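You operate a simulated robot arm through the tools that you are given. There is no shell and no other tool. Be economical: measure what you need, move in short steps, check, and stop when the job is done.

You are at the controls of a simulated two-armed robot. One attempt, no reset.

## Task
Roll the brown long carton's label flat, crate it and draw the strap tight.
Fine: roller back; hold the crate while you draw. Set down upright: red label roller. What is to be rubbed or washed off counts as gone when no trace of it is left.

Only the result counts: the job must be done as asked and must still hold three seconds after the hand-in. Knocking over, shifting, dropping, spilling or breaking anything else fails it.

## Robot
Two 7-joint arms with two-finger parallel grippers on one trunk, on a base that drives. Base frame: it is fixed to the floor where the robot stands at the start and does not move with it; the origin is under the middle of the robot, x ahead of it, y to its left, z up. Readings come in mm, degrees, newtons and seconds.
The left shoulder is at the start at [70, 163, 1195], the right one opposite. With the tool pointing down near the work surface each hand reaches from about 400 to 880 mm from the robot's upright axis, wherever it stands, measured 20 degrees to its own side. Places, roughly: brown slatted crate [600, -500, 900]; green strap tab [500, -500, 900]. Payload 3.43 kg a hand.
The TCP of each hand is the grasp point between the finger pads, 34 mm short of the fingertips. In the tool frame z runs along the fingers and y along their closing line. Largest opening 128 mm; finger width 24, thickness 12; the body of the gripper, 48 by 130 mm, starts 96 mm behind the TCP.
Orientation is told as [roll, pitch, yaw] about the base's x, y, z axes, in that order, counted from this pose: with the fingers straight down and closing along the base's y, the tool's x points along the base's -x, its y along +y and its z along -z.

## Interface
- The arms move only by the tool apply_moves. It takes "left_targets", "right_targets" or both (then of equal length, played together; a hand with none holds still); each is one flat list of numbers, 7 for each row, row after row: the shift along the base's x, y, z in units of 40 mm (1.0 is 40 mm), then the turn, a rotation vector about the base's x, y, z in units of 5 degrees (1.0 is 5 degrees), then the finger opening in mm, from 0 to 128. In form: [dx, dy, dz, wx, wy, wz, claw, dx, dy, dz, wx, wy, wz, claw, ...]. A call has 1 to 8 rows; each row shifts and turns the commanded pose from where the row before left it. A call with a number of a shift or a turn outside -1 to 1 is refused whole. A row lasts 0.2 s, in which the tool goes at most 50 mm and 8.6 degrees; a call with a longer step from one row to the next is refused whole, and so is a gripper value outside its range. Where a pose cannot be reached the arm comes as near as it can. A force on the tool above 90 N (or 10 N above the force at the start of the call, whichever is more), or a blocked arm, ends the call early, and 0.2 s more pass. The fingers move at their own pace (about 153 mm/s each) and stop on an object; they squeeze with about 21 N. The grip force told is the motor's: it shows also when the fingers shut on nothing. Time passes only in rows, and 0.2 s behind the last, so rows that do not move let the fingers close. The reply holds the time, the measured pose of the TCP, the force on the tool along the base axes, the opening and the grip force, in the units named above and with some noise, with the torque about the TCP (base axes, N m) and any sound that the robot's microphone picked up, and new pictures: "views" is both (left out), scene, wrist or none (wrist: the cameras of the hands that moved).
- Cameras (640 x 400 px; columns grow to the right, rows downward): "scene" is now at [131.1, -36.3, 1426.1]; the picture's right is [-0.40, -0.92, 0.00], its down [-0.51, 0.22, -0.83] and it looks along [0.76, -0.33, -0.55] (base axes); focal length 234 px, centre (320, 200). "left" rides on the left gripper at [76, 11, -160] in its tool frame; the picture's right is [-0.15, 0.99, 0.00], its down [-0.88, -0.13, -0.46] and it looks along [-0.45, -0.07, 0.89] (tool axes); focal length 234 px, centre (320, 200). "right" rides on the right gripper at [76, -11, -160] in its tool frame; the picture's right is [0.15, 0.99, 0.00], its down [-0.88, 0.13, -0.46] and it looks along [-0.45, 0.07, 0.89] (tool axes); focal length 234 px, centre (320, 200). There is no depth. A picture from a camera that has moved, and an enlarged one, comes with that camera's place and axes in the base frame and with its lens.
- move_column(by): slides the trunk up (or, below 0, down) by that many mm; the arms and the scene camera ride with it, the base frame stays. It gives what a move gives, with no picture.
- steer(legs): drives the robot by 1 to 6 legs, each [ahead, left, turn to the left] in mm, mm and degrees, along the robot's own axes; the way and the turn of a leg run together, so that a leg with both is an arc; at most 1500 mm and 180 degrees a leg. The arms and the cameras ride along, it lands a little off, and it stops where it bumps. It gives what a move gives, and a new picture of the scene camera.
- aim_head(pan, tilt): turns the head with the scene camera to pan (to the left, within 86 degrees either way) and tilt (down, from -29 to 69), counted from straight ahead of the robot. It gives what a move gives, and a new picture of the scene camera.
- enlarge(camera, box): a new picture of the part [left, top, right, bottom] of that camera's present view, enlarged. No time passes.
- close_job(): hands the job in; it is judged then, once.

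Work in short steps. Places have to be worked out from the pictures, the camera data and where the tool is seen: move nearer, look again, correct. Check each grasp and each placing, and mend what went wrong. You have 120 turns and 260 pictures in all, those below and enlarged ones among them. Open the grippers and draw the arms clear of the work before you hand the job in, unless the task says otherwise; then end with one line.

The tools are called by a JSON object that holds its "api" and its "payload". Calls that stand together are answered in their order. apply_moves: Moves the arms, as the interface text tells. Its arguments: {"type":"object","properties":{"left_targets":{"type":"array","items":{"type":"number"}},"right_targets":{"type":"array","items":{"type":"number"}},"views":{"type":"string","enum":["both","scene","wrist","none"]}},"required":[]} The other tools are called the same way: move_column (by) slides the trunk up or down; steer (legs) drives the base; aim_head (pan, tilt) turns the head that bears the scene camera; enlarge (camera, box) takes an enlarged picture of a part of a camera's view; close_job () hands the job in.

At the start:

```text
time_s: 0.0
left_tool_pos: [521.2, -10.2, 1244.6]
left_tcp_rot: [-0.1, 0.0, 0.1]
left_wrist_force: [0.6, -0.2, 0.6]
left_torque: [-0.02, 0.03, -0.03]
left_opening: 128.1
left_grasp_force: 0.0
right_tool_pos: [501.2, -401.7, 1311.4]
right_tcp_rot: [0.0, 0.0, -0.1]
right_wrist_force: [0.0, 0.7, -0.9]
right_torque: [0.04, 0.01, -0.02]
right_opening: 128.0
right_grasp_force: 0.0
trunk travel left (down, up): [-675.0, 265.0]
robot x, y, heading: [4.5, 2.5, -0.0]
head pan, tilt: [-23.6, 33.7]
```

scene: 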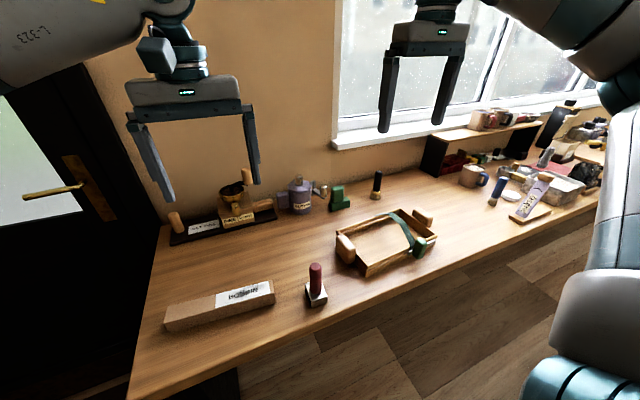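
right: 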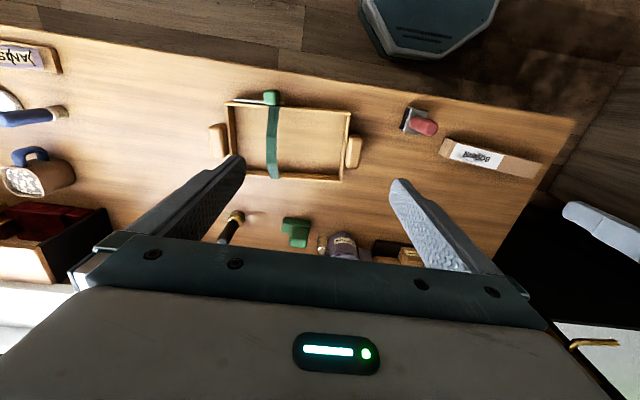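
left: 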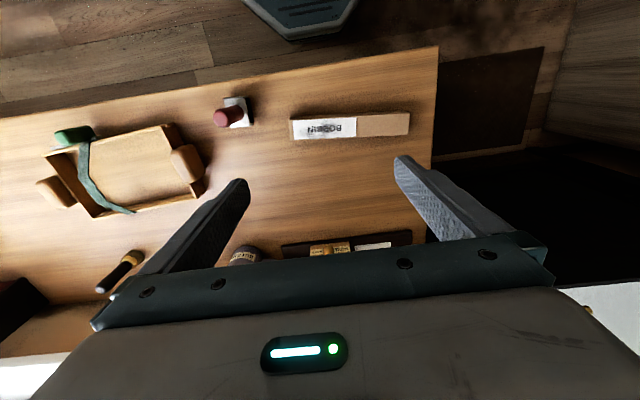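

The brown carton lies left, the red roller next to it, and the crate with the green strap right of those. I take enlarged views to measure them.

{"api": "enlarge", "payload": {"camera": "scene", "box": [140, 180, 460, 380]}}

{"api": "enlarge", "payload": {"camera": "left", "box": [0, 50, 440, 325]}}

{"api": "enlarge", "payload": {"camera": "right", "box": [180, 60, 580, 280]}}

```text
2.00 times, centred on (300, 280) of scene
camera zoom: at [131.1, -36.3, 1426.1], right [-0.4, -0.92, 0.0], down [-0.51, 0.22, -0.83], along [0.76, -0.33, -0.55], focal length 467 px, centre (360, 40)
```

zoom: 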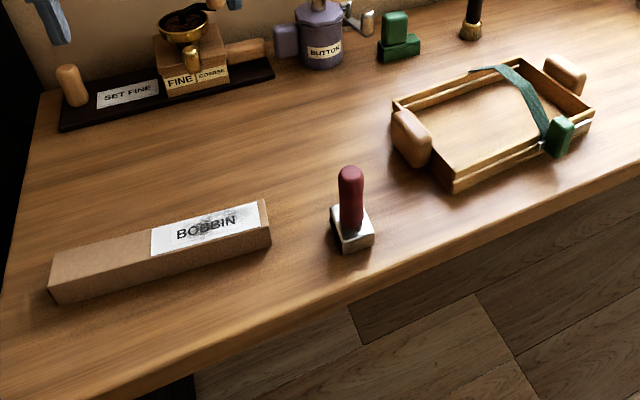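

```text
1.45 times, centred on (220, 188) of left
camera zoom: at [445.8, 0.0, 1404.2], right [0.15, 0.99, 0.0], down [0.88, -0.13, 0.46], along [0.45, -0.07, -0.89], focal length 341 px, centre (466, 218)
```

zoom: 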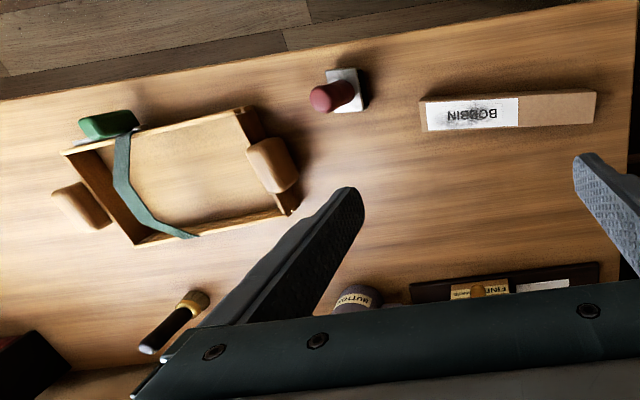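

```text
1.60 times, centred on (380, 170) of right
camera zoom: at [426.0, -412.4, 1472.8], right [-0.15, 0.99, 0.0], down [0.88, 0.13, 0.46], along [0.45, 0.07, -0.89], focal length 375 px, centre (224, 248)
```

zoom: 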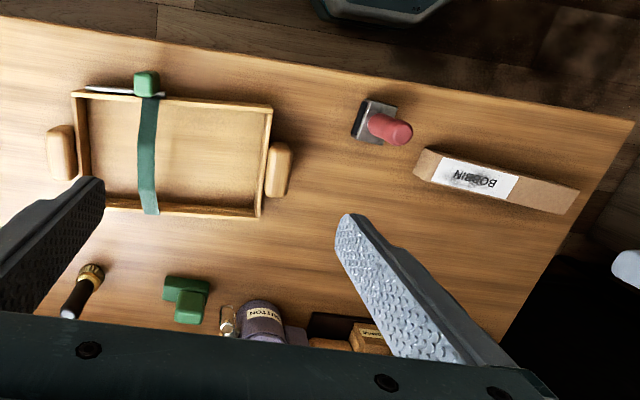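

Rough triangulation puts the carton top near z≈880 and the roller near [465,-170]. I look closer at each object.

{"api": "enlarge", "payload": {"camera": "right", "box": [200, 80, 368, 185]}}

{"api": "enlarge", "payload": {"camera": "scene", "box": [320, 200, 448, 280]}}

{"api": "enlarge", "payload": {"camera": "left", "box": [200, 80, 424, 220]}}

{"api": "enlarge", "payload": {"camera": "right", "box": [390, 90, 550, 190]}}

```text
3.81 times, centred on (284, 132) of right
camera zoom: at [426.0, -412.4, 1472.8], right [-0.15, 0.99, 0.0], down [0.88, 0.13, 0.46], along [0.45, 0.07, -0.89], focal length 892 px, centre (457, 457)
```

zoom: 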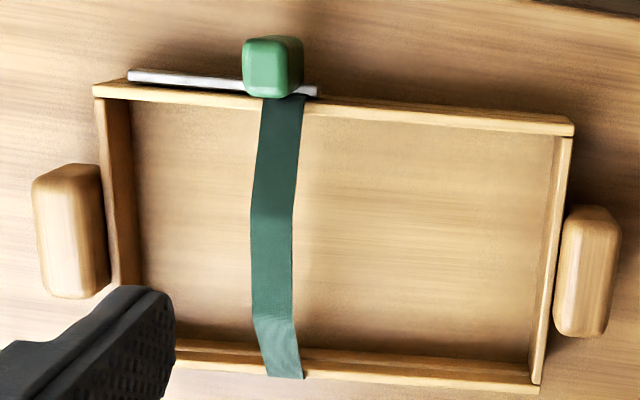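

```text
5.00 times, centred on (384, 240) of scene
camera zoom: at [131.1, -36.3, 1426.1], right [-0.4, -0.92, 0.0], down [-0.51, 0.22, -0.83], along [0.76, -0.33, -0.55], focal length 1168 px, centre (0, 0)
```

zoom: 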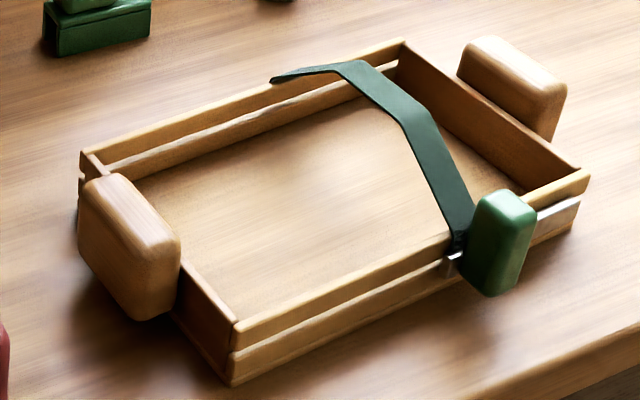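

```text
2.86 times, centred on (312, 150) of left
camera zoom: at [445.8, 0.0, 1404.2], right [0.15, 0.99, 0.0], down [0.88, -0.13, 0.46], along [0.45, -0.07, -0.89], focal length 669 px, centre (343, 343)
```

zoom: 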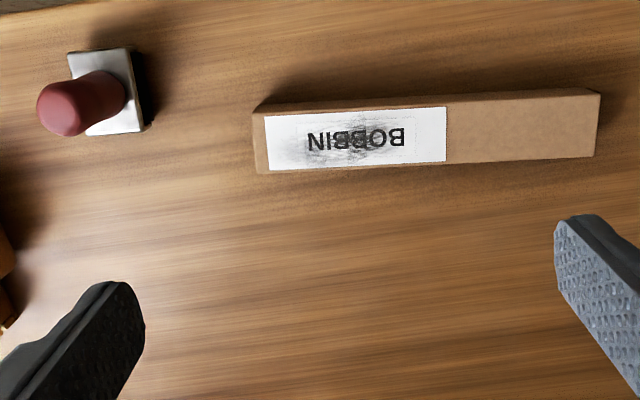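

```text
4.00 times, centred on (470, 140) of right
camera zoom: at [426.0, -412.4, 1472.8], right [-0.15, 0.99, 0.0], down [0.88, 0.13, 0.46], along [0.45, 0.07, -0.89], focal length 937 px, centre (-280, 440)
```

zoom: 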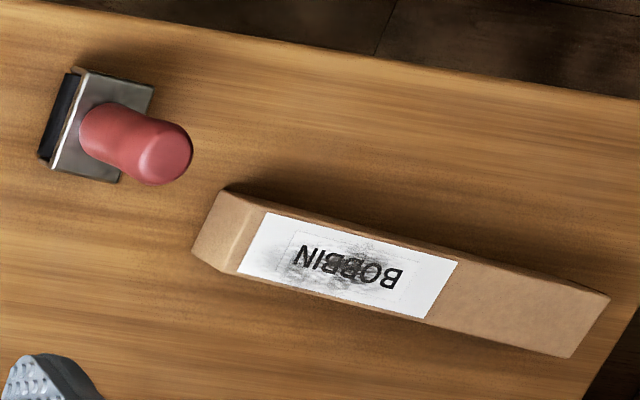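

The crate is about 294 × 178 mm around (583,-470), and the carton is about 256 mm long. I bring both hands lower for closer looks.

{"api": "apply_moves", "payload": {"left_targets": [-0.4, -0.4, -0.7, 0, 0, 0, 128, -0.4, -0.4, -0.7, 0, 0, 0, 128, -0.4, -0.4, -0.7, 0, 0, 0, 128, -0.4, -0.4, -0.7, 0, 0, 0, 128, -0.4, -0.4, -0.7, 0, 0, 0, 128], "right_targets": [-0.3, -0.4, -0.9, 0, 0, 0, 128, -0.3, -0.4, -0.9, 0, 0, 0, 128, -0.3, -0.4, -0.9, 0, 0, 0, 128, -0.3, -0.4, -0.9, 0, 0, 0, 128, -0.3, -0.4, -0.9, 0, 0, 0, 128], "views": "wrist"}}

```text
time_s: 1.2
left_tool_pos: [439.0, -92.0, 1104.1]
left_tcp_rot: [0.0, -0.1, 0.1]
left_wrist_force: [-1.0, 0.7, 0.6]
left_torque: [0.0, -0.03, 0.0]
left_opening: 127.7
left_grasp_force: 0.0
right_tool_pos: [440.5, -481.9, 1129.1]
right_tcp_rot: [0.1, 0.1, -0.2]
right_wrist_force: [0.0, -0.2, 0.1]
right_torque: [0.0, 0.02, -0.02]
right_opening: 128.0
right_grasp_force: 0.0
trunk travel left (down, up): [-675.0, 265.0]
robot x, y, heading: [3.2, -1.9, 0.1]
head pan, tilt: [-23.6, 33.7]
camera right: at [364.8, -492.9, 1290.0], right [-0.15, 0.99, 0.0], down [0.88, 0.13, 0.46], along [0.45, 0.07, -0.89], focal length 234 px, centre (320, 200)
camera left: at [363.4, -81.1, 1263.5], right [0.14, 0.99, 0.0], down [0.88, -0.13, 0.46], along [0.45, -0.07, -0.89], focal length 234 px, centre (320, 200)
```

right: 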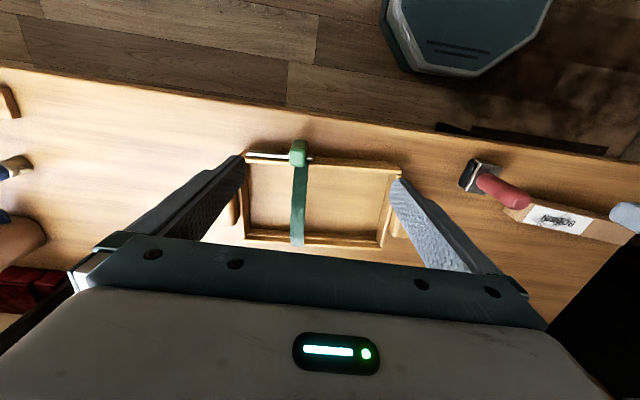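
left: 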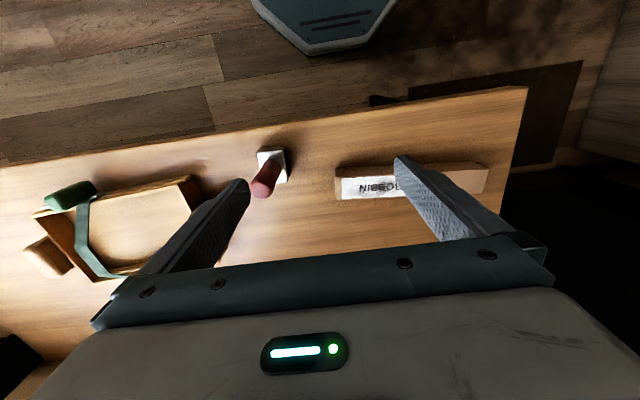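

Closer now; I enlarge roller, carton and crate for measurement.

{"api": "enlarge", "payload": {"camera": "left", "box": [224, 130, 352, 210]}}

{"api": "enlarge", "payload": {"camera": "right", "box": [224, 130, 416, 250]}}

{"api": "enlarge", "payload": {"camera": "right", "box": [448, 145, 640, 265]}}

{"api": "enlarge", "payload": {"camera": "scene", "box": [290, 255, 338, 315]}}

```text
5.00 times, centred on (288, 170) of left
camera zoom: at [363.4, -81.1, 1263.5], right [0.14, 0.99, 0.0], down [0.88, -0.13, 0.46], along [0.45, -0.07, -0.89], focal length 1171 px, centre (480, 350)
```

zoom: 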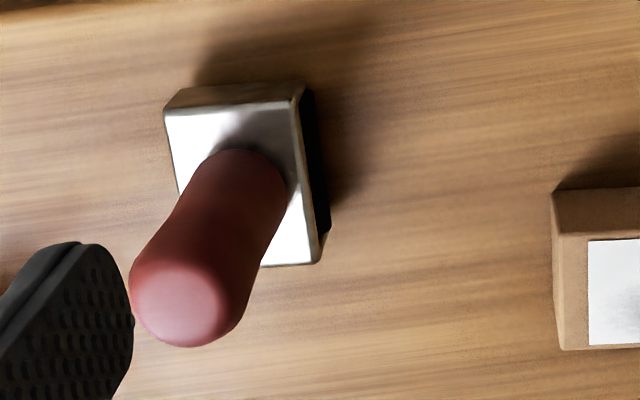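

```text
3.33 times, centred on (320, 190) of right
camera zoom: at [364.8, -492.9, 1290.0], right [-0.15, 0.99, 0.0], down [0.88, 0.13, 0.46], along [0.45, 0.07, -0.89], focal length 781 px, centre (320, 233)
```

zoom: 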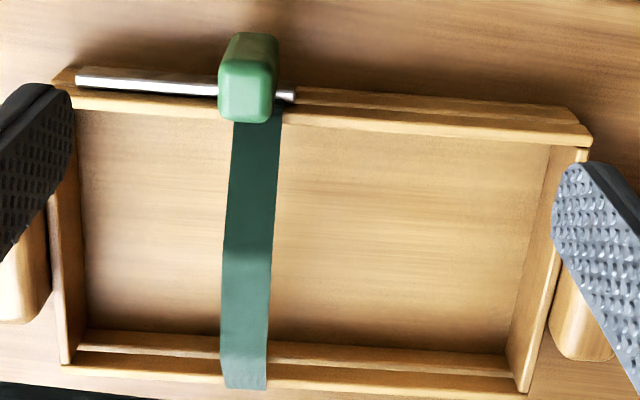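

```text
3.33 times, centred on (544, 205) of right
camera zoom: at [364.8, -492.9, 1290.0], right [-0.15, 0.99, 0.0], down [0.88, 0.13, 0.46], along [0.45, 0.07, -0.89], focal length 781 px, centre (-427, 183)
```

zoom: 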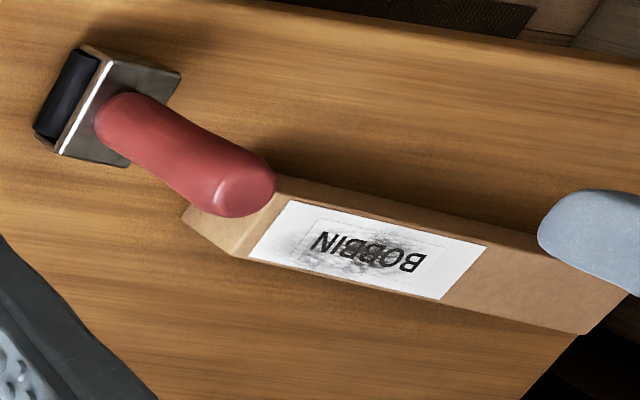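

```text
6.67 times, centred on (314, 285) of scene
camera zoom: at [130.5, -38.3, 1426.2], right [-0.4, -0.92, 0.0], down [-0.51, 0.22, -0.83], along [0.76, -0.33, -0.55], focal length 1557 px, centre (360, -367)
```

zoom: 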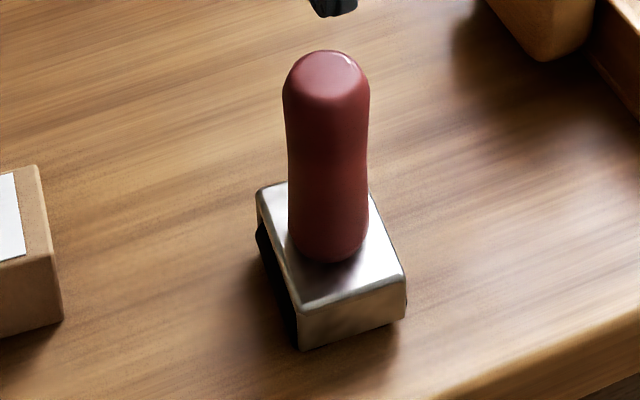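

Triangulated: table z≈870, carton ≈235×38×42 centred near (541,48), yaw ≈-6°, top z≈912. The roller handle top is at (479,-178,990), the crate rim at z≈911, and the strap crest at z≈955 near y≈-500. I bring the left hand above the roller handle.

{"api": "apply_moves", "payload": {"left_targets": [0.325, -0.708, -0.6, 0, 0, 0, 90, 0.325, -0.708, -0.6, 0, 0, 0, 90, 0.325, -0.708, -0.6, 0, 0, -0.7, 90], "views": "both"}}

```text
time_s: 2.0
left_tool_pos: [478.6, -176.3, 1030.7]
left_tcp_rot: [-0.1, 0.0, -3.4]
left_wrist_force: [-0.1, 0.0, 0.0]
left_torque: [-0.01, 0.0, 0.02]
left_opening: 90.0
left_grasp_force: 0.1
right_tool_pos: [440.9, -480.9, 1128.3]
right_tcp_rot: [0.1, 0.0, 0.0]
right_wrist_force: [0.2, 0.3, 0.0]
right_torque: [0.0, 0.01, 0.02]
right_opening: 127.9
right_grasp_force: 0.1
trunk travel left (down, up): [-675.0, 265.0]
robot x, y, heading: [2.2, -1.0, -0.1]
head pan, tilt: [-23.6, 33.7]
camera scene: at [131.6, -37.4, 1426.0], right [-0.4, -0.92, 0.0], down [-0.51, 0.22, -0.83], along [0.76, -0.33, -0.55], focal length 234 px, centre (320, 200)
camera left: at [404.4, -161.5, 1190.8], right [0.2, 0.98, 0.0], down [0.87, -0.18, 0.46], along [0.45, -0.09, -0.89], focal length 234 px, centre (320, 200)
```

scene: 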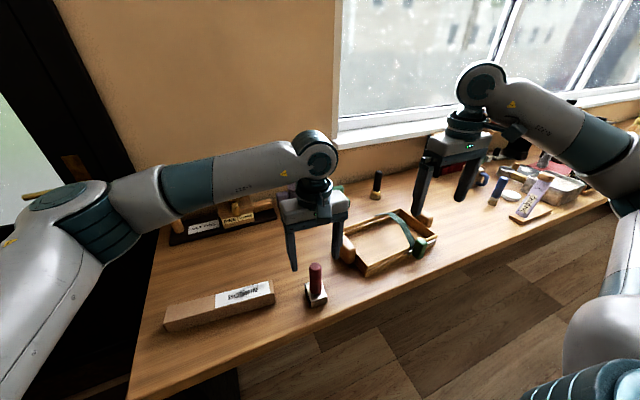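
left: 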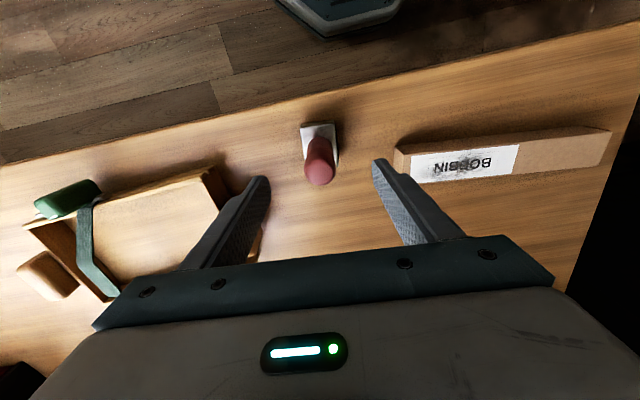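

Handle top checks out at (480,-177), right between the fingers. I descend to z≈956 and close gently.

{"api": "apply_moves", "payload": {"left_targets": [0.02, 0, -0.93, 0, 0, 0, 90, 0.0, 0, -0.93, 0, 0, 0, 90, 0, 0, 0, 0, 0, 0, 20, 0, 0, 0, 0, 0, 0, 15, 0, 0, 0, 0, 0, 0, 15], "views": "wrist"}}

{"api": "enlarge", "payload": {"camera": "left", "box": [240, 80, 640, 330]}}

```text
time_s: 3.2
left_tool_pos: [478.5, -174.6, 957.1]
left_tcp_rot: [0.0, 0.0, -3.4]
left_wrist_force: [-0.6, -0.7, -0.2]
left_torque: [0.01, 0.01, -0.02]
left_opening: 31.3
left_grasp_force: 21.3
right_tool_pos: [442.0, -481.3, 1130.0]
right_tcp_rot: [0.0, 0.1, 0.0]
right_wrist_force: [-1.1, 0.5, 0.1]
right_torque: [-0.01, -0.04, 0.01]
right_opening: 128.0
right_grasp_force: 0.0
trunk travel left (down, up): [-675.0, 265.0]
robot x, y, heading: [0.3, -1.6, -0.3]
head pan, tilt: [-23.6, 33.7]
camera left: at [404.6, -160.0, 1117.0], right [0.21, 0.98, 0.0], down [0.87, -0.18, 0.46], along [0.45, -0.09, -0.89], focal length 234 px, centre (320, 200)
```

left: 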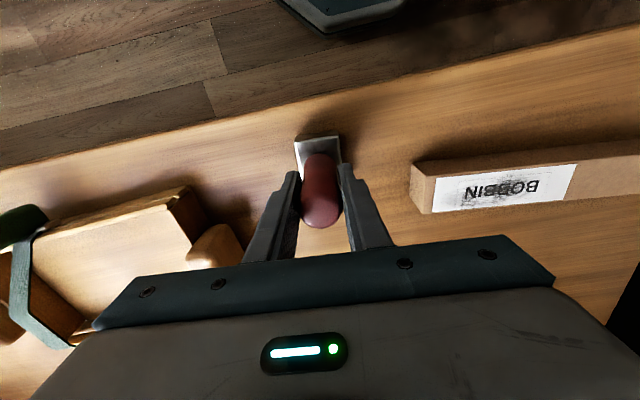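

```text
1.60 times, centred on (440, 205) of left
camera zoom: at [404.6, -160.0, 1117.0], right [0.21, 0.98, 0.0], down [0.87, -0.18, 0.46], along [0.45, -0.09, -0.89], focal length 375 px, centre (128, 192)
```

zoom: 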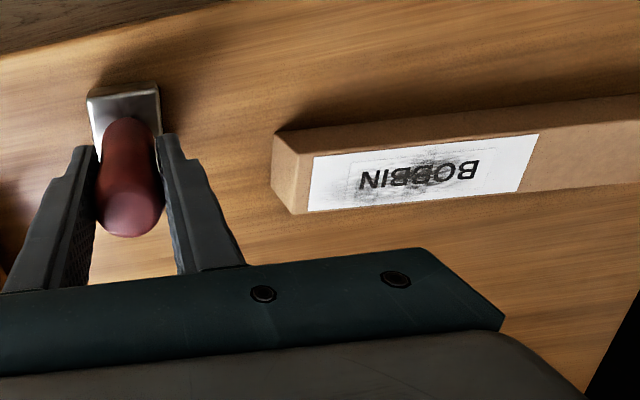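

The grip holds (31 mm). The label spans about y -70…55, with its centre-line from x≈527 to 539. I lift the roller and carry it above the label's near end.

{"api": "apply_moves", "payload": {"left_targets": [0, 0, 0.9, 0, 0, 0, 15, 0, 0, 0.9, 0, 0, -0.46, 15, 0.41, 0.95, 0, 0, 0, 0, 15, 0.41, 0.95, 0, 0, 0, 0, 15, 0.41, 0.95, 0, 0, 0, 0, 15, 0, 0, -0.5, 0, 0, 0, 15], "views": "both"}}

{"api": "enlarge", "payload": {"camera": "scene", "box": [150, 230, 310, 330]}}

```text
time_s: 4.6
left_tool_pos: [530.4, -63.3, 1009.7]
left_tcp_rot: [0.1, 0.0, -5.7]
left_wrist_force: [0.7, 0.4, -1.9]
left_torque: [0.04, -0.03, -0.01]
left_opening: 31.2
left_grasp_force: 21.3
right_tool_pos: [441.7, -480.9, 1129.7]
right_tcp_rot: [0.2, 0.1, 0.0]
right_wrist_force: [0.6, -0.5, 0.3]
right_torque: [-0.02, 0.04, 0.02]
right_opening: 128.0
right_grasp_force: 0.0
trunk travel left (down, up): [-675.0, 265.0]
robot x, y, heading: [-1.9, 1.0, 0.3]
head pan, tilt: [-23.6, 33.7]
camera scene: at [132.0, -37.2, 1426.0], right [-0.4, -0.92, 0.0], down [-0.51, 0.22, -0.83], along [0.76, -0.33, -0.56], focal length 234 px, centre (320, 200)
camera left: at [456.7, -44.4, 1169.5], right [0.24, 0.97, 0.0], down [0.86, -0.22, 0.46], along [0.44, -0.11, -0.89], focal length 234 px, centre (320, 200)
```

scene: 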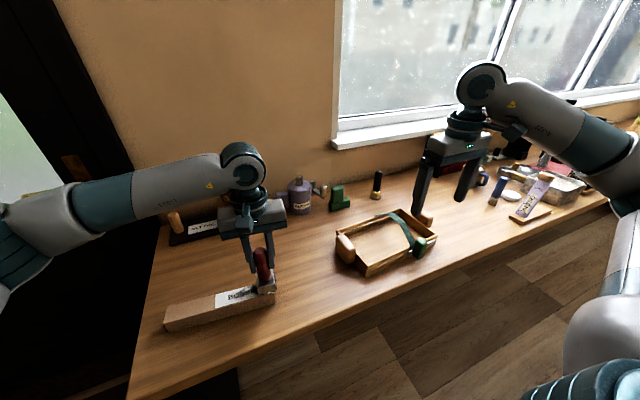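
left: 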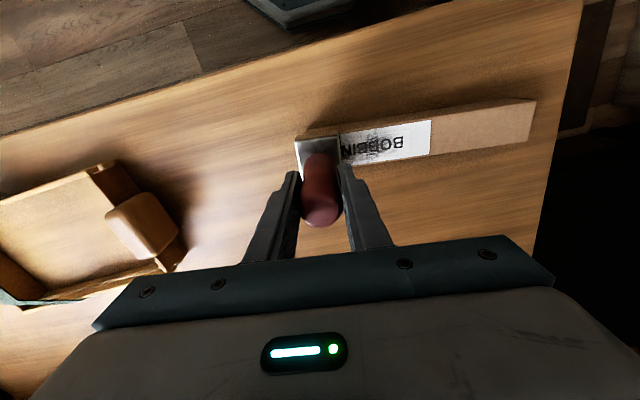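

```text
4.00 times, centred on (230, 280) of scene
camera zoom: at [132.0, -37.2, 1426.0], right [-0.4, -0.92, 0.0], down [-0.51, 0.22, -0.83], along [0.76, -0.33, -0.56], focal length 934 px, centre (680, -120)
```

zoom: 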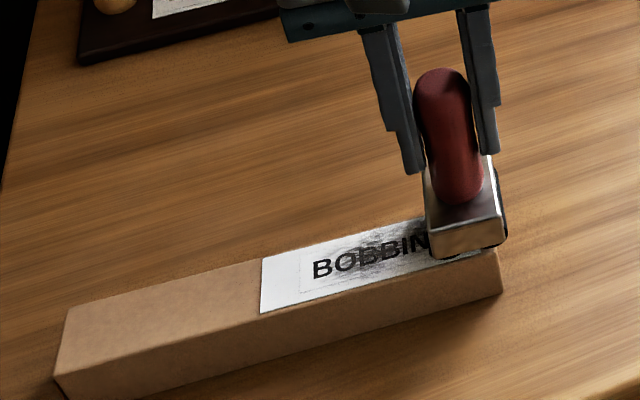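

Well aligned, about 10 mm above the label. I lower in small steps to find contact.

{"api": "apply_moves", "payload": {"left_targets": [-0.03, 0, -0.15, 0, 0, 0, 15, 0, 0, -0.1, 0, 0, 0, 15, 0, 0, 0, 0, 0, 0, 15], "views": "none"}}

```text
time_s: 5.4
left_tool_pos: [528.9, -60.7, 1001.8]
left_tcp_rot: [-0.1, -0.2, -5.7]
left_wrist_force: [1.7, 1.6, 19.8]
left_torque: [0.61, -0.03, -0.01]
left_opening: 31.5
left_grasp_force: 21.3
right_tool_pos: [439.5, -480.1, 1130.7]
right_tcp_rot: [0.0, 0.0, -0.2]
right_wrist_force: [-0.5, -0.2, 0.0]
right_torque: [0.03, 0.0, -0.02]
right_opening: 128.1
right_grasp_force: 0.1
trunk travel left (down, up): [-675.0, 265.0]
robot x, y, heading: [0.8, 1.1, -0.2]
head pan, tilt: [-23.6, 33.7]
```

Contact with about 20 N. I ease slightly and roll first to the near edge, then forward along the label.

{"api": "apply_moves", "payload": {"left_targets": [-0.03, -0.3, 0.02, 0, 0, 0, 15, 0.05, 0.5, 0, 0, 0, 0, 15, 0.05, 0.5, 0, 0, 0, 0, 15, 0.05, 0.5, 0, 0, 0, 0, 15, 0.05, 0.5, 0, 0, 0, 0, 15, 0.05, 0.5, 0, 0, 0, 0, 15, 0.05, 0.5, 0, 0, 0, 0, 15, 0.03, 0.3, 0, 0, 0, 0, 15], "views": "both"}}

{"api": "enlarge", "payload": {"camera": "scene", "box": [150, 230, 310, 330]}}

```text
time_s: 7.2
left_tool_pos: [538.9, 59.2, 1001.4]
left_tcp_rot: [-0.1, 0.1, -5.7]
left_wrist_force: [-2.2, -3.7, 10.7]
left_torque: [-0.46, 0.01, 0.01]
left_opening: 31.6
left_grasp_force: 21.1
right_tool_pos: [438.0, -481.1, 1129.0]
right_tcp_rot: [-0.1, 0.1, 0.1]
right_wrist_force: [-0.9, 0.6, -0.1]
right_torque: [-0.01, 0.01, -0.01]
right_opening: 128.1
right_grasp_force: 0.1
trunk travel left (down, up): [-675.0, 265.0]
robot x, y, heading: [3.5, -0.6, -0.3]
head pan, tilt: [-23.6, 33.7]
camera scene: at [130.0, -36.6, 1426.1], right [-0.4, -0.92, 0.0], down [-0.51, 0.22, -0.83], along [0.76, -0.33, -0.55], focal length 234 px, centre (320, 200)
camera left: at [465.9, 77.1, 1160.5], right [0.24, 0.97, 0.0], down [0.86, -0.22, 0.46], along [0.44, -0.11, -0.89], focal length 234 px, centre (320, 200)
```

scene: 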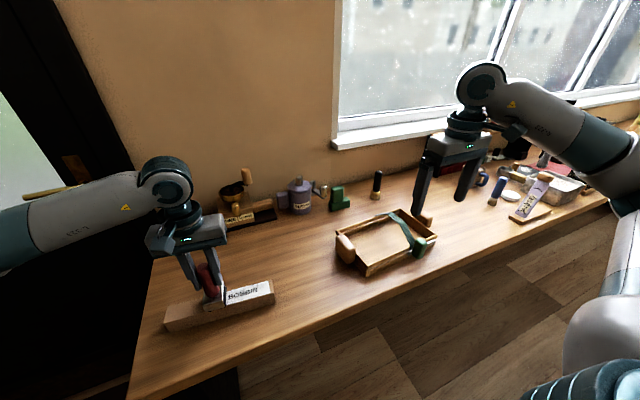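
left: 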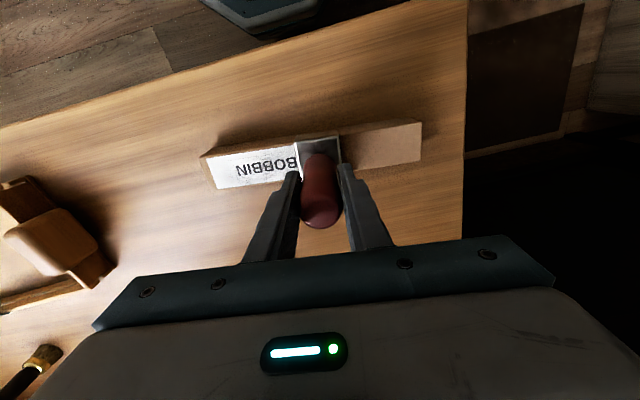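

```text
4.00 times, centred on (230, 280) of scene
camera zoom: at [130.0, -36.6, 1426.1], right [-0.4, -0.92, 0.0], down [-0.51, 0.22, -0.83], along [0.76, -0.33, -0.55], focal length 934 px, centre (680, -120)
```

zoom: 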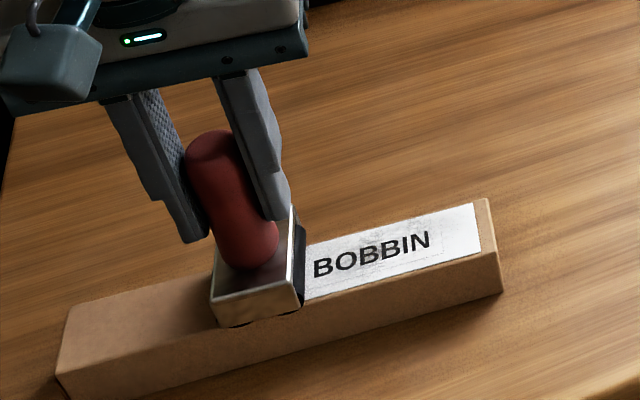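

Most of the smudge is gone and the carton did not move. I roll back and forth again for the faint traces.

{"api": "apply_moves", "payload": {"left_targets": [-0.045, -0.45, 0, 0, 0, 0, 15, -0.045, -0.45, 0, 0, 0, 0, 15, -0.045, -0.45, 0, 0, 0, 0, 15, -0.045, -0.45, 0, 0, 0, 0, 15, -0.045, -0.45, 0, 0, 0, 0, 15, -0.045, -0.45, 0, 0, 0, 0, 15, -0.045, -0.45, 0, 0, 0, 0, 15, -0.02, -0.15, 0, 0, 0, 0, 15], "views": "none"}}

{"api": "enlarge", "payload": {"camera": "left", "box": [300, 90, 460, 190]}}

{"api": "apply_moves", "payload": {"left_targets": [0.045, 0.45, 0, 0, 0, 0, 15, 0.045, 0.45, 0, 0, 0, 0, 15, 0.045, 0.45, 0, 0, 0, 0, 15, 0.045, 0.45, 0, 0, 0, 0, 15, 0.045, 0.45, 0, 0, 0, 0, 15, 0.045, 0.45, 0, 0, 0, 0, 15, 0.045, 0.45, 0, 0, 0, 0, 15, 0.02, 0.15, 0, 0, 0, 0, 15], "views": "none"}}

{"api": "enlarge", "payload": {"camera": "scene", "box": [214, 270, 294, 320]}}

```text
time_s: 9.0
left_tool_pos: [527.6, -72.4, 1000.8]
left_tcp_rot: [0.0, 0.0, -5.7]
left_wrist_force: [0.3, -0.1, -2.5]
left_torque: [-0.07, 0.02, -0.03]
left_opening: 31.2
left_grasp_force: 20.5
right_tool_pos: [441.6, -480.6, 1128.8]
right_tcp_rot: [-0.2, 0.1, 0.0]
right_wrist_force: [0.7, -0.4, 0.3]
right_torque: [0.03, -0.03, -0.03]
right_opening: 128.0
right_grasp_force: 0.0
trunk travel left (down, up): [-675.0, 265.0]
robot x, y, heading: [5.4, -0.8, -0.2]
head pan, tilt: [-23.6, 33.7]
```

```text
4.00 times, centred on (380, 140) of left
camera zoom: at [453.9, -55.3, 1160.1], right [0.24, 0.97, 0.0], down [0.86, -0.22, 0.46], along [0.44, -0.11, -0.89], focal length 937 px, centre (80, 440)
```

zoom: 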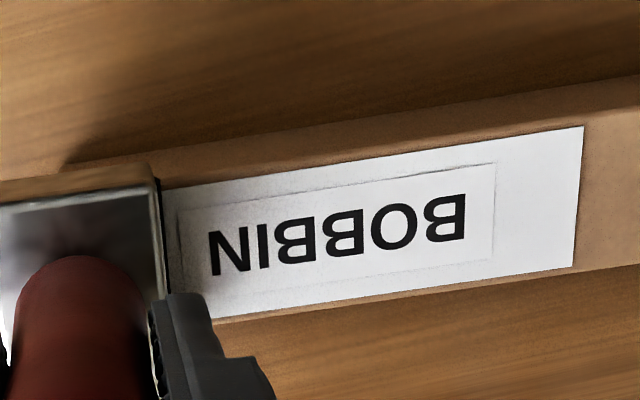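

```text
time_s: 10.8
left_tool_pos: [541.7, 59.2, 1001.0]
left_tcp_rot: [0.0, 0.1, -5.8]
left_wrist_force: [-0.2, 0.2, -0.1]
left_torque: [0.12, -0.05, 0.02]
left_opening: 31.4
left_grasp_force: 20.9
right_tool_pos: [440.9, -480.8, 1130.2]
right_tcp_rot: [0.0, 0.0, 0.0]
right_wrist_force: [0.4, -1.2, -0.1]
right_torque: [0.0, 0.01, 0.01]
right_opening: 128.1
right_grasp_force: 0.1
trunk travel left (down, up): [-675.0, 265.0]
robot x, y, heading: [-3.5, -0.2, -0.2]
head pan, tilt: [-23.6, 33.7]
```

```text
8.00 times, centred on (254, 295) of scene
camera zoom: at [131.1, -36.4, 1426.1], right [-0.4, -0.92, 0.0], down [-0.51, 0.22, -0.83], along [0.76, -0.33, -0.55], focal length 1868 px, centre (848, -560)
```

zoom: 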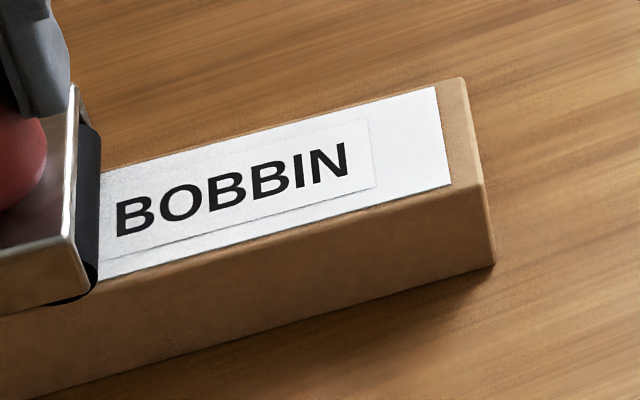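

Label is clean, but the last pass was light and a faint inner outline remains. I do another, firmer back-and-forth pass.

{"api": "apply_moves", "payload": {"left_targets": [-0.045, -0.4, -0.05, 0, 0, 0, 15, -0.045, -0.45, 0, 0, 0, 0, 15, -0.045, -0.45, 0, 0, 0, 0, 15, -0.045, -0.45, 0, 0, 0, 0, 15, -0.045, -0.45, 0, 0, 0, 0, 15, -0.045, -0.45, 0, 0, 0, 0, 15, -0.045, -0.45, 0, 0, 0, 0, 15, -0.02, -0.2, 0, 0, 0, 0, 15], "views": "none"}}

{"api": "apply_moves", "payload": {"left_targets": [0.045, 0.45, 0, 0, 0, 0, 15, 0.045, 0.45, 0, 0, 0, 0, 15, 0.045, 0.45, 0, 0, 0, 0, 15, 0.045, 0.45, 0, 0, 0, 0, 15, 0.045, 0.45, 0, 0, 0, 0, 15, 0.045, 0.45, 0, 0, 0, 0, 15, 0.045, 0.45, 0, 0, 0, 0, 15, 0.02, 0.25, 0, 0, 0, 0, 15], "views": "none"}}

{"api": "apply_moves", "payload": {"left_targets": [0, 0, 0.9, 0, 0, 0, 15, -0.1, -0.9, 0.2, 0, 0, 0, 15, -0.1, -0.9, 0, 0, 0, 0, 15, -0.1, -0.9, 0, 0, 0, 0, 15, -0.1, -0.9, 0, 0, 0, 0, 15, -0.35, -0.9, 0, 0, 0, 0, 15], "views": "both"}}

{"api": "enlarge", "payload": {"camera": "scene", "box": [160, 260, 304, 350]}}

```text
time_s: 12.6
left_tool_pos: [527.3, -72.1, 1000.3]
left_tcp_rot: [0.1, -0.1, -5.8]
left_wrist_force: [1.1, 6.2, 19.5]
left_torque: [0.71, -0.17, -0.01]
left_opening: 31.5
left_grasp_force: 20.5
right_tool_pos: [440.6, -480.9, 1131.7]
right_tcp_rot: [0.0, -0.1, 0.1]
right_wrist_force: [-0.7, -0.4, -0.6]
right_torque: [0.02, 0.01, -0.02]
right_opening: 127.8
right_grasp_force: 0.1
trunk travel left (down, up): [-675.0, 265.0]
robot x, y, heading: [1.9, 0.1, -0.2]
head pan, tilt: [-23.6, 33.7]
```

```text
time_s: 14.4
left_tool_pos: [541.3, 62.2, 999.2]
left_tcp_rot: [0.1, 0.1, -5.6]
left_wrist_force: [-1.2, -0.5, 1.3]
left_torque: [-0.2, 0.03, -0.01]
left_opening: 31.3
left_grasp_force: 20.8
right_tool_pos: [441.1, -480.2, 1130.2]
right_tcp_rot: [0.1, 0.0, 0.0]
right_wrist_force: [0.1, -0.5, -0.1]
right_torque: [0.0, 0.04, -0.01]
right_opening: 128.1
right_grasp_force: 0.1
trunk travel left (down, up): [-675.0, 265.0]
robot x, y, heading: [4.1, -2.3, -0.1]
head pan, tilt: [-23.6, 33.7]
```

```text
time_s: 15.8
left_tool_pos: [511.7, -117.8, 1041.5]
left_tcp_rot: [0.1, 0.0, -5.7]
left_wrist_force: [0.1, -0.8, -2.3]
left_torque: [0.01, 0.0, -0.01]
left_opening: 31.4
left_grasp_force: 21.1
right_tool_pos: [439.6, -482.6, 1130.0]
right_tcp_rot: [0.2, 0.1, 0.1]
right_wrist_force: [-0.3, -0.3, -0.1]
right_torque: [0.05, 0.0, 0.01]
right_opening: 128.0
right_grasp_force: 0.1
trunk travel left (down, up): [-675.0, 265.0]
robot x, y, heading: [-2.5, -0.5, -0.1]
head pan, tilt: [-23.6, 33.7]
camera scene: at [130.5, -38.3, 1426.0], right [-0.4, -0.92, 0.0], down [-0.51, 0.22, -0.83], along [0.76, -0.33, -0.55], focal length 234 px, centre (320, 200)
camera left: at [437.8, -101.3, 1201.2], right [0.24, 0.97, 0.0], down [0.86, -0.22, 0.46], along [0.44, -0.11, -0.89], focal length 234 px, centre (320, 200)
```

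scene: 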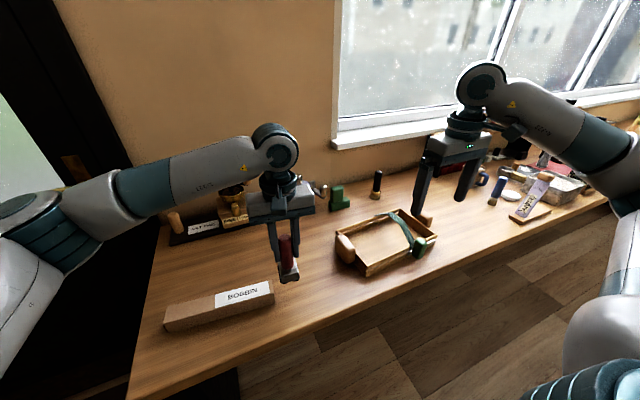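
left: 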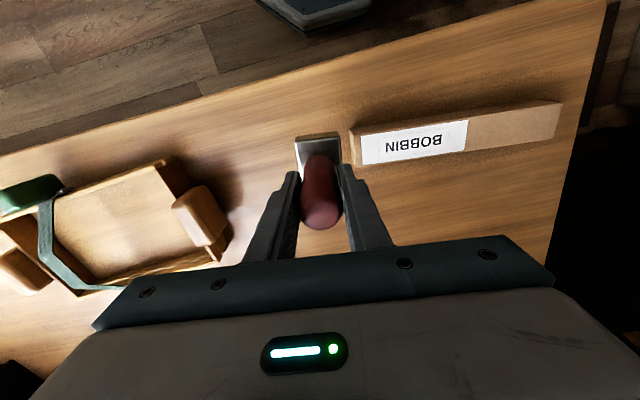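

```text
4.44 times, centred on (232, 305) of scene
camera zoom: at [130.5, -38.3, 1426.0], right [-0.4, -0.92, 0.0], down [-0.51, 0.22, -0.83], along [0.76, -0.33, -0.55], focal length 1038 px, centre (711, -267)
```

zoom: 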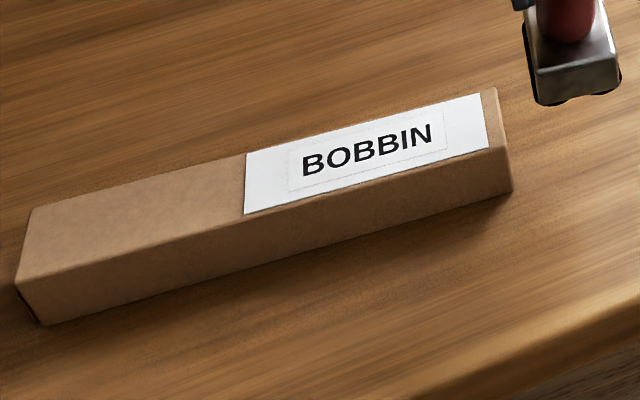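

Label looks flat; I zoom in to be sure no trace is left.

{"api": "enlarge", "payload": {"camera": "left", "box": [348, 108, 476, 178]}}

{"api": "enlarge", "payload": {"camera": "scene", "box": [210, 275, 282, 320]}}

```text
5.00 times, centred on (412, 143) of left
camera zoom: at [437.8, -101.3, 1201.2], right [0.24, 0.97, 0.0], down [0.86, -0.22, 0.46], along [0.44, -0.11, -0.89], focal length 1171 px, centre (-140, 485)
```

zoom: 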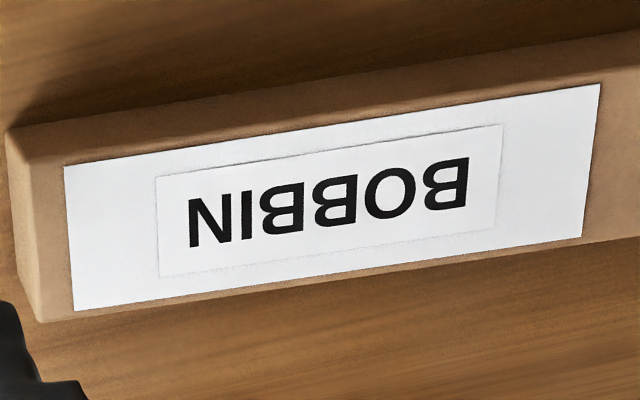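

```text
8.89 times, centred on (246, 298) of scene
camera zoom: at [130.5, -38.3, 1426.0], right [-0.4, -0.92, 0.0], down [-0.51, 0.22, -0.83], along [0.76, -0.33, -0.55], focal length 2076 px, centre (978, -667)
```

zoom: 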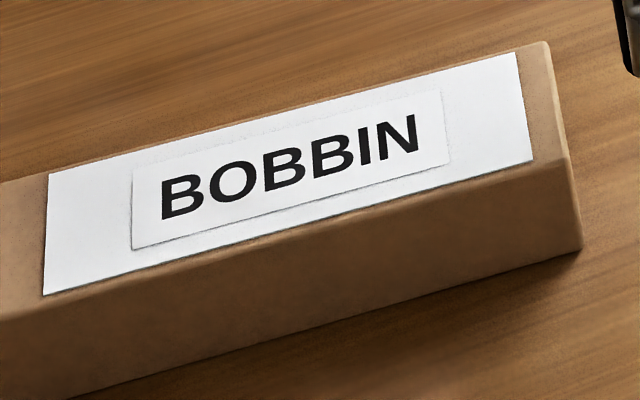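

Clean. Now I return the roller to its original spot (478.5,-174.6) and lower it.

{"api": "apply_moves", "payload": {"left_targets": [-0.415, -0.71, 0, 0, 0, 0.46, 15, -0.415, -0.71, 0, 0, 0, 0, 15, 0, 0, -0.9, 0, 0, 0, 15, 0, 0, -0.9, 0, 0, 0, 15, 0, 0, -0.2, 0, 0, 0, 15], "views": "none"}}

```text
time_s: 17.0
left_tool_pos: [478.6, -173.7, 961.3]
left_tcp_rot: [-0.1, 0.0, -3.4]
left_wrist_force: [-0.1, -0.3, -1.5]
left_torque: [-0.03, -0.02, -0.03]
left_opening: 31.2
left_grasp_force: 21.1
right_tool_pos: [439.3, -480.8, 1128.5]
right_tcp_rot: [0.1, 0.1, -0.1]
right_wrist_force: [-0.4, 0.0, -0.4]
right_torque: [-0.03, 0.0, -0.02]
right_opening: 128.2
right_grasp_force: 0.1
trunk travel left (down, up): [-675.0, 265.0]
robot x, y, heading: [1.2, 1.5, 0.2]
head pan, tilt: [-23.6, 33.7]
```

Not yet on the table (no contact force); I lower in small steps until it touches.

{"api": "apply_moves", "payload": {"left_targets": [0, 0, -0.06, 0, 0, 0, 15, 0, 0, -0.05, 0, 0, 0, 15, 0, 0, 0, 0, 0, 0, 15], "views": "none"}}

```text
time_s: 17.8
left_tool_pos: [478.3, -173.5, 959.0]
left_tcp_rot: [0.1, 0.0, -3.4]
left_wrist_force: [-0.1, 0.1, -2.5]
left_torque: [-0.05, -0.01, 0.02]
left_opening: 31.2
left_grasp_force: 20.8
right_tool_pos: [440.2, -480.5, 1129.8]
right_tcp_rot: [0.0, 0.0, 0.0]
right_wrist_force: [0.5, 0.1, 0.1]
right_torque: [0.01, -0.04, 0.02]
right_opening: 128.0
right_grasp_force: 0.2
trunk travel left (down, up): [-675.0, 265.0]
robot x, y, heading: [-1.3, -2.2, 0.2]
head pan, tilt: [-23.6, 33.7]
```

{"api": "apply_moves", "payload": {"left_targets": [0, 0, -0.05, 0, 0, 0, 15, 0, 0, 0, 0, 0, 0, 15], "views": "none"}}

```text
time_s: 18.4
left_tool_pos: [477.8, -173.4, 956.3]
left_tcp_rot: [0.0, 0.0, -3.5]
left_wrist_force: [-0.6, 0.3, 2.1]
left_torque: [0.23, -0.02, 0.02]
left_opening: 31.3
left_grasp_force: 20.7
right_tool_pos: [441.3, -481.2, 1129.7]
right_tcp_rot: [0.0, -0.1, 0.0]
right_wrist_force: [0.8, 0.4, -0.1]
right_torque: [0.0, 0.0, 0.03]
right_opening: 127.9
right_grasp_force: 0.0
trunk travel left (down, up): [-675.0, 265.0]
robot x, y, heading: [-1.5, 3.5, -0.1]
head pan, tilt: [-23.6, 33.7]
```

It touches the table now (+2 N). I open evenly and rise straight up.

{"api": "apply_moves", "payload": {"left_targets": [0, 0, 0, 0, 0, 0, 60, 0, 0, 0, 0, 0, 0, 90, 0, 0, 0.9, 0, 0, 0, 90, 0, 0, 0.9, 0, 0, 0, 90, 0, 0, 0.9, 0, 0, 0, 90, 0, 0, 0.9, 0, 0, 0, 90], "views": "both"}}

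{"api": "enlarge", "payload": {"camera": "scene", "box": [280, 250, 360, 320]}}

```text
time_s: 19.8
left_tool_pos: [476.0, -173.3, 1101.7]
left_tcp_rot: [-0.1, 0.0, -3.3]
left_wrist_force: [-0.8, -0.6, 0.2]
left_torque: [-0.02, -0.04, 0.0]
left_opening: 90.2
left_grasp_force: 0.1
right_tool_pos: [440.3, -480.2, 1130.9]
right_tcp_rot: [0.0, 0.0, 0.0]
right_wrist_force: [0.3, 0.0, 0.2]
right_torque: [0.0, -0.02, 0.0]
right_opening: 128.0
right_grasp_force: 0.2
trunk travel left (down, up): [-675.0, 265.0]
robot x, y, heading: [-0.0, 1.5, -0.1]
head pan, tilt: [-23.6, 33.7]
camera scene: at [130.0, -36.4, 1426.1], right [-0.4, -0.92, 0.0], down [-0.51, 0.22, -0.83], along [0.76, -0.33, -0.55], focal length 234 px, centre (320, 200)
camera left: at [400.8, -158.8, 1261.5], right [0.21, 0.98, 0.0], down [0.87, -0.18, 0.46], along [0.45, -0.09, -0.89], focal length 234 px, centre (320, 200)
```

scene: 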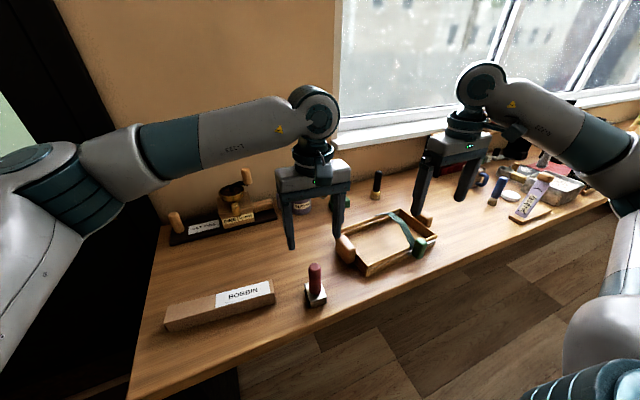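
left: 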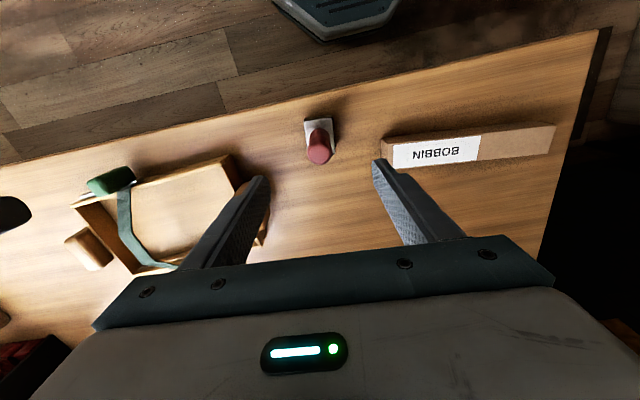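

```text
5.71 times, centred on (320, 285) of scene
camera zoom: at [130.0, -36.4, 1426.1], right [-0.4, -0.92, 0.0], down [-0.51, 0.22, -0.83], along [0.76, -0.33, -0.55], focal length 1334 px, centre (320, -286)
```

zoom: 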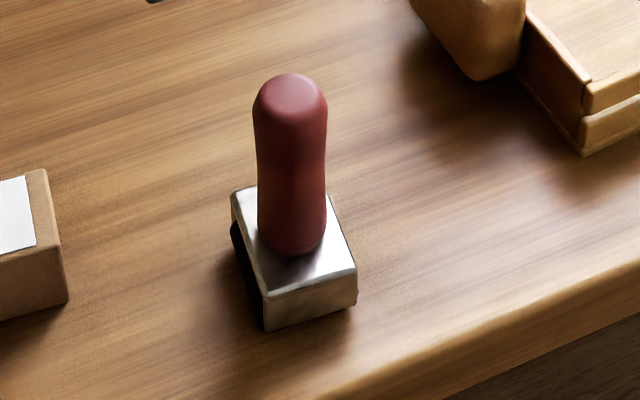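

The roller is back and upright. Now I carry the left hand over the carton while turning it to close across the carton's width (yaw ≈ -95.7).

{"api": "apply_moves", "payload": {"left_targets": [0.2, 0.735, 0, 0, 0, -1, 90, 0.2, 0.735, 0, 0, 0, -1, 90, 0.2, 0.735, 0, 0, 0, -1, 90, 0.2, 0.735, 0, 0, 0, -1, 90, 0.2, 0.735, 0, 0, 0, -1, 90, 0.2, 0.735, 0, 0, 0, -1, 90, 0.2, 0.735, 0, 0, 0, -1, 90, 0.2, 0.735, 0, 0, 0, -1, 90], "views": "none"}}

{"api": "apply_moves", "payload": {"left_targets": [0, 0, 0, 0, 0, -1, 90, 0, 0, 0, 0, 0, -1, 90, 0, 0, 0, 0, 0, -1, 90, 0, 0, 0, 0, 0, -1, 90, 0, 0, 0, 0, 0, -1, 90, 0, 0, 0, 0, 0, -1, 90, 0, 0, 0, 0, 0, -1, 90, 0, 0, 0, 0, 0, -1, 90], "views": "none"}}

{"api": "apply_moves", "payload": {"left_targets": [0, 0, 0, 0, 0, -1, 90, 0, 0, 0, 0, 0, -1, 90, 0, 0, 0, 0, 0, -0.45, 90], "views": "both"}}

```text
time_s: 21.6
left_tool_pos: [540.4, 62.9, 1100.4]
left_tcp_rot: [0.0, 0.0, -43.4]
left_wrist_force: [-0.3, 0.8, -0.2]
left_torque: [0.01, 0.02, -0.01]
left_opening: 90.0
left_grasp_force: 0.1
right_tool_pos: [440.1, -479.3, 1131.2]
right_tcp_rot: [0.0, 0.1, 0.0]
right_wrist_force: [0.1, 1.1, 0.3]
right_torque: [-0.02, 0.03, 0.01]
right_opening: 128.1
right_grasp_force: 0.1
trunk travel left (down, up): [-675.0, 265.0]
robot x, y, heading: [0.5, -0.4, -0.2]
head pan, tilt: [-23.6, 33.7]
```

```text
time_s: 23.4
left_tool_pos: [521.6, 80.2, 1108.2]
left_tcp_rot: [0.4, -0.1, -80.3]
left_wrist_force: [-0.7, 0.1, -0.2]
left_torque: [-0.01, -0.02, 0.0]
left_opening: 89.9
left_grasp_force: 0.0
left hand out of reach, approached as far as the arm can: row 8
right_tool_pos: [439.6, -480.0, 1132.2]
right_tcp_rot: [0.1, 0.0, 0.0]
right_wrist_force: [-0.3, 0.2, 1.1]
right_torque: [0.0, -0.03, -0.01]
right_opening: 127.9
right_grasp_force: 0.0
trunk travel left (down, up): [-675.0, 265.0]
robot x, y, heading: [-0.0, 2.3, -0.1]
head pan, tilt: [-23.6, 33.7]
```

```text
time_s: 24.2
left_tool_pos: [462.6, 60.0, 1106.3]
left_tcp_rot: [0.3, 0.1, -92.1]
left_wrist_force: [0.4, -0.8, -0.1]
left_torque: [0.02, 0.0, 0.02]
left_opening: 90.2
left_grasp_force: 0.1
left hand out of reach, approached as far as the arm can: row 1, 2, 3
right_tool_pos: [441.5, -479.9, 1129.6]
right_tcp_rot: [0.0, 0.0, 0.0]
right_wrist_force: [0.6, -0.6, 1.0]
right_torque: [0.02, 0.01, 0.0]
right_opening: 128.2
right_grasp_force: 0.0
trunk travel left (down, up): [-675.0, 265.0]
robot x, y, heading: [-3.1, -1.9, -0.2]
head pan, tilt: [-23.6, 33.7]
camera scene: at [131.2, -36.5, 1426.0], right [-0.4, -0.92, 0.0], down [-0.51, 0.22, -0.83], along [0.76, -0.33, -0.55], focal length 234 px, centre (320, 200)
camera left: at [476.3, 134.3, 1266.5], right [0.98, -0.18, 0.0], down [-0.17, -0.88, 0.45], along [-0.08, -0.45, -0.89], focal length 234 px, centre (320, 200)
```

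scene: 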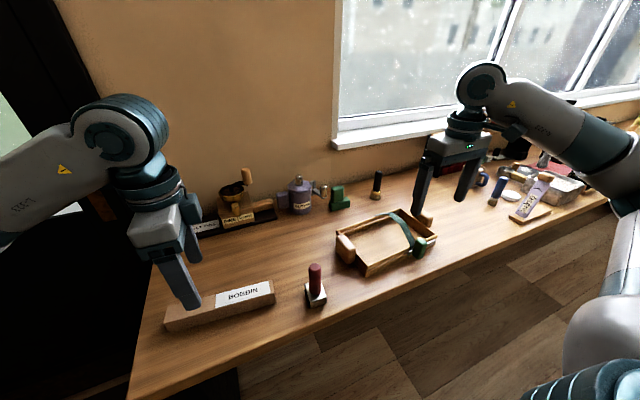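
left: 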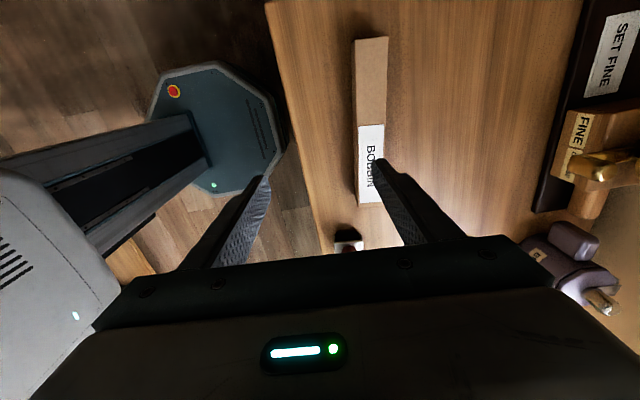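

The left wrist reaches its yaw limit here. Turning the base 30° right makes that yaw easy and brings the crate in range too, so I turn in place (hands are well above everything).

{"api": "steer", "payload": {"legs": [[0, 0, -30]]}}

```text
time_s: 26.1
left_tool_pos: [429.4, -184.1, 1106.3]
left_tcp_rot: [0.3, 0.1, -122.6]
left_wrist_force: [-0.4, 0.1, 0.1]
left_torque: [-0.01, 0.02, 0.05]
left_opening: 90.0
left_grasp_force: 0.1
right_tool_pos: [134.6, -637.0, 1130.5]
right_tcp_rot: [0.0, 0.0, -30.6]
right_wrist_force: [0.6, 0.3, 0.3]
right_torque: [0.0, -0.01, 0.02]
right_opening: 127.8
right_grasp_force: 0.1
trunk travel left (down, up): [-675.0, 265.0]
robot x, y, heading: [1.3, 0.6, -30.7]
head pan, tilt: [-23.6, 33.7]
camera scene: at [94.5, -98.3, 1426.1], right [-0.81, -0.58, 0.0], down [-0.32, 0.45, -0.83], along [0.49, -0.68, -0.55], focal length 234 px, centre (320, 200)
```

scene: 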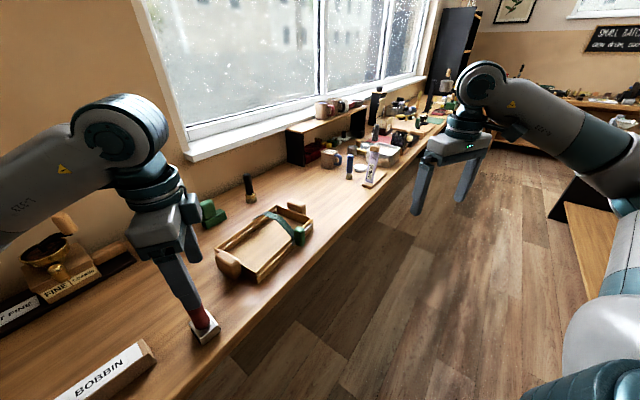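

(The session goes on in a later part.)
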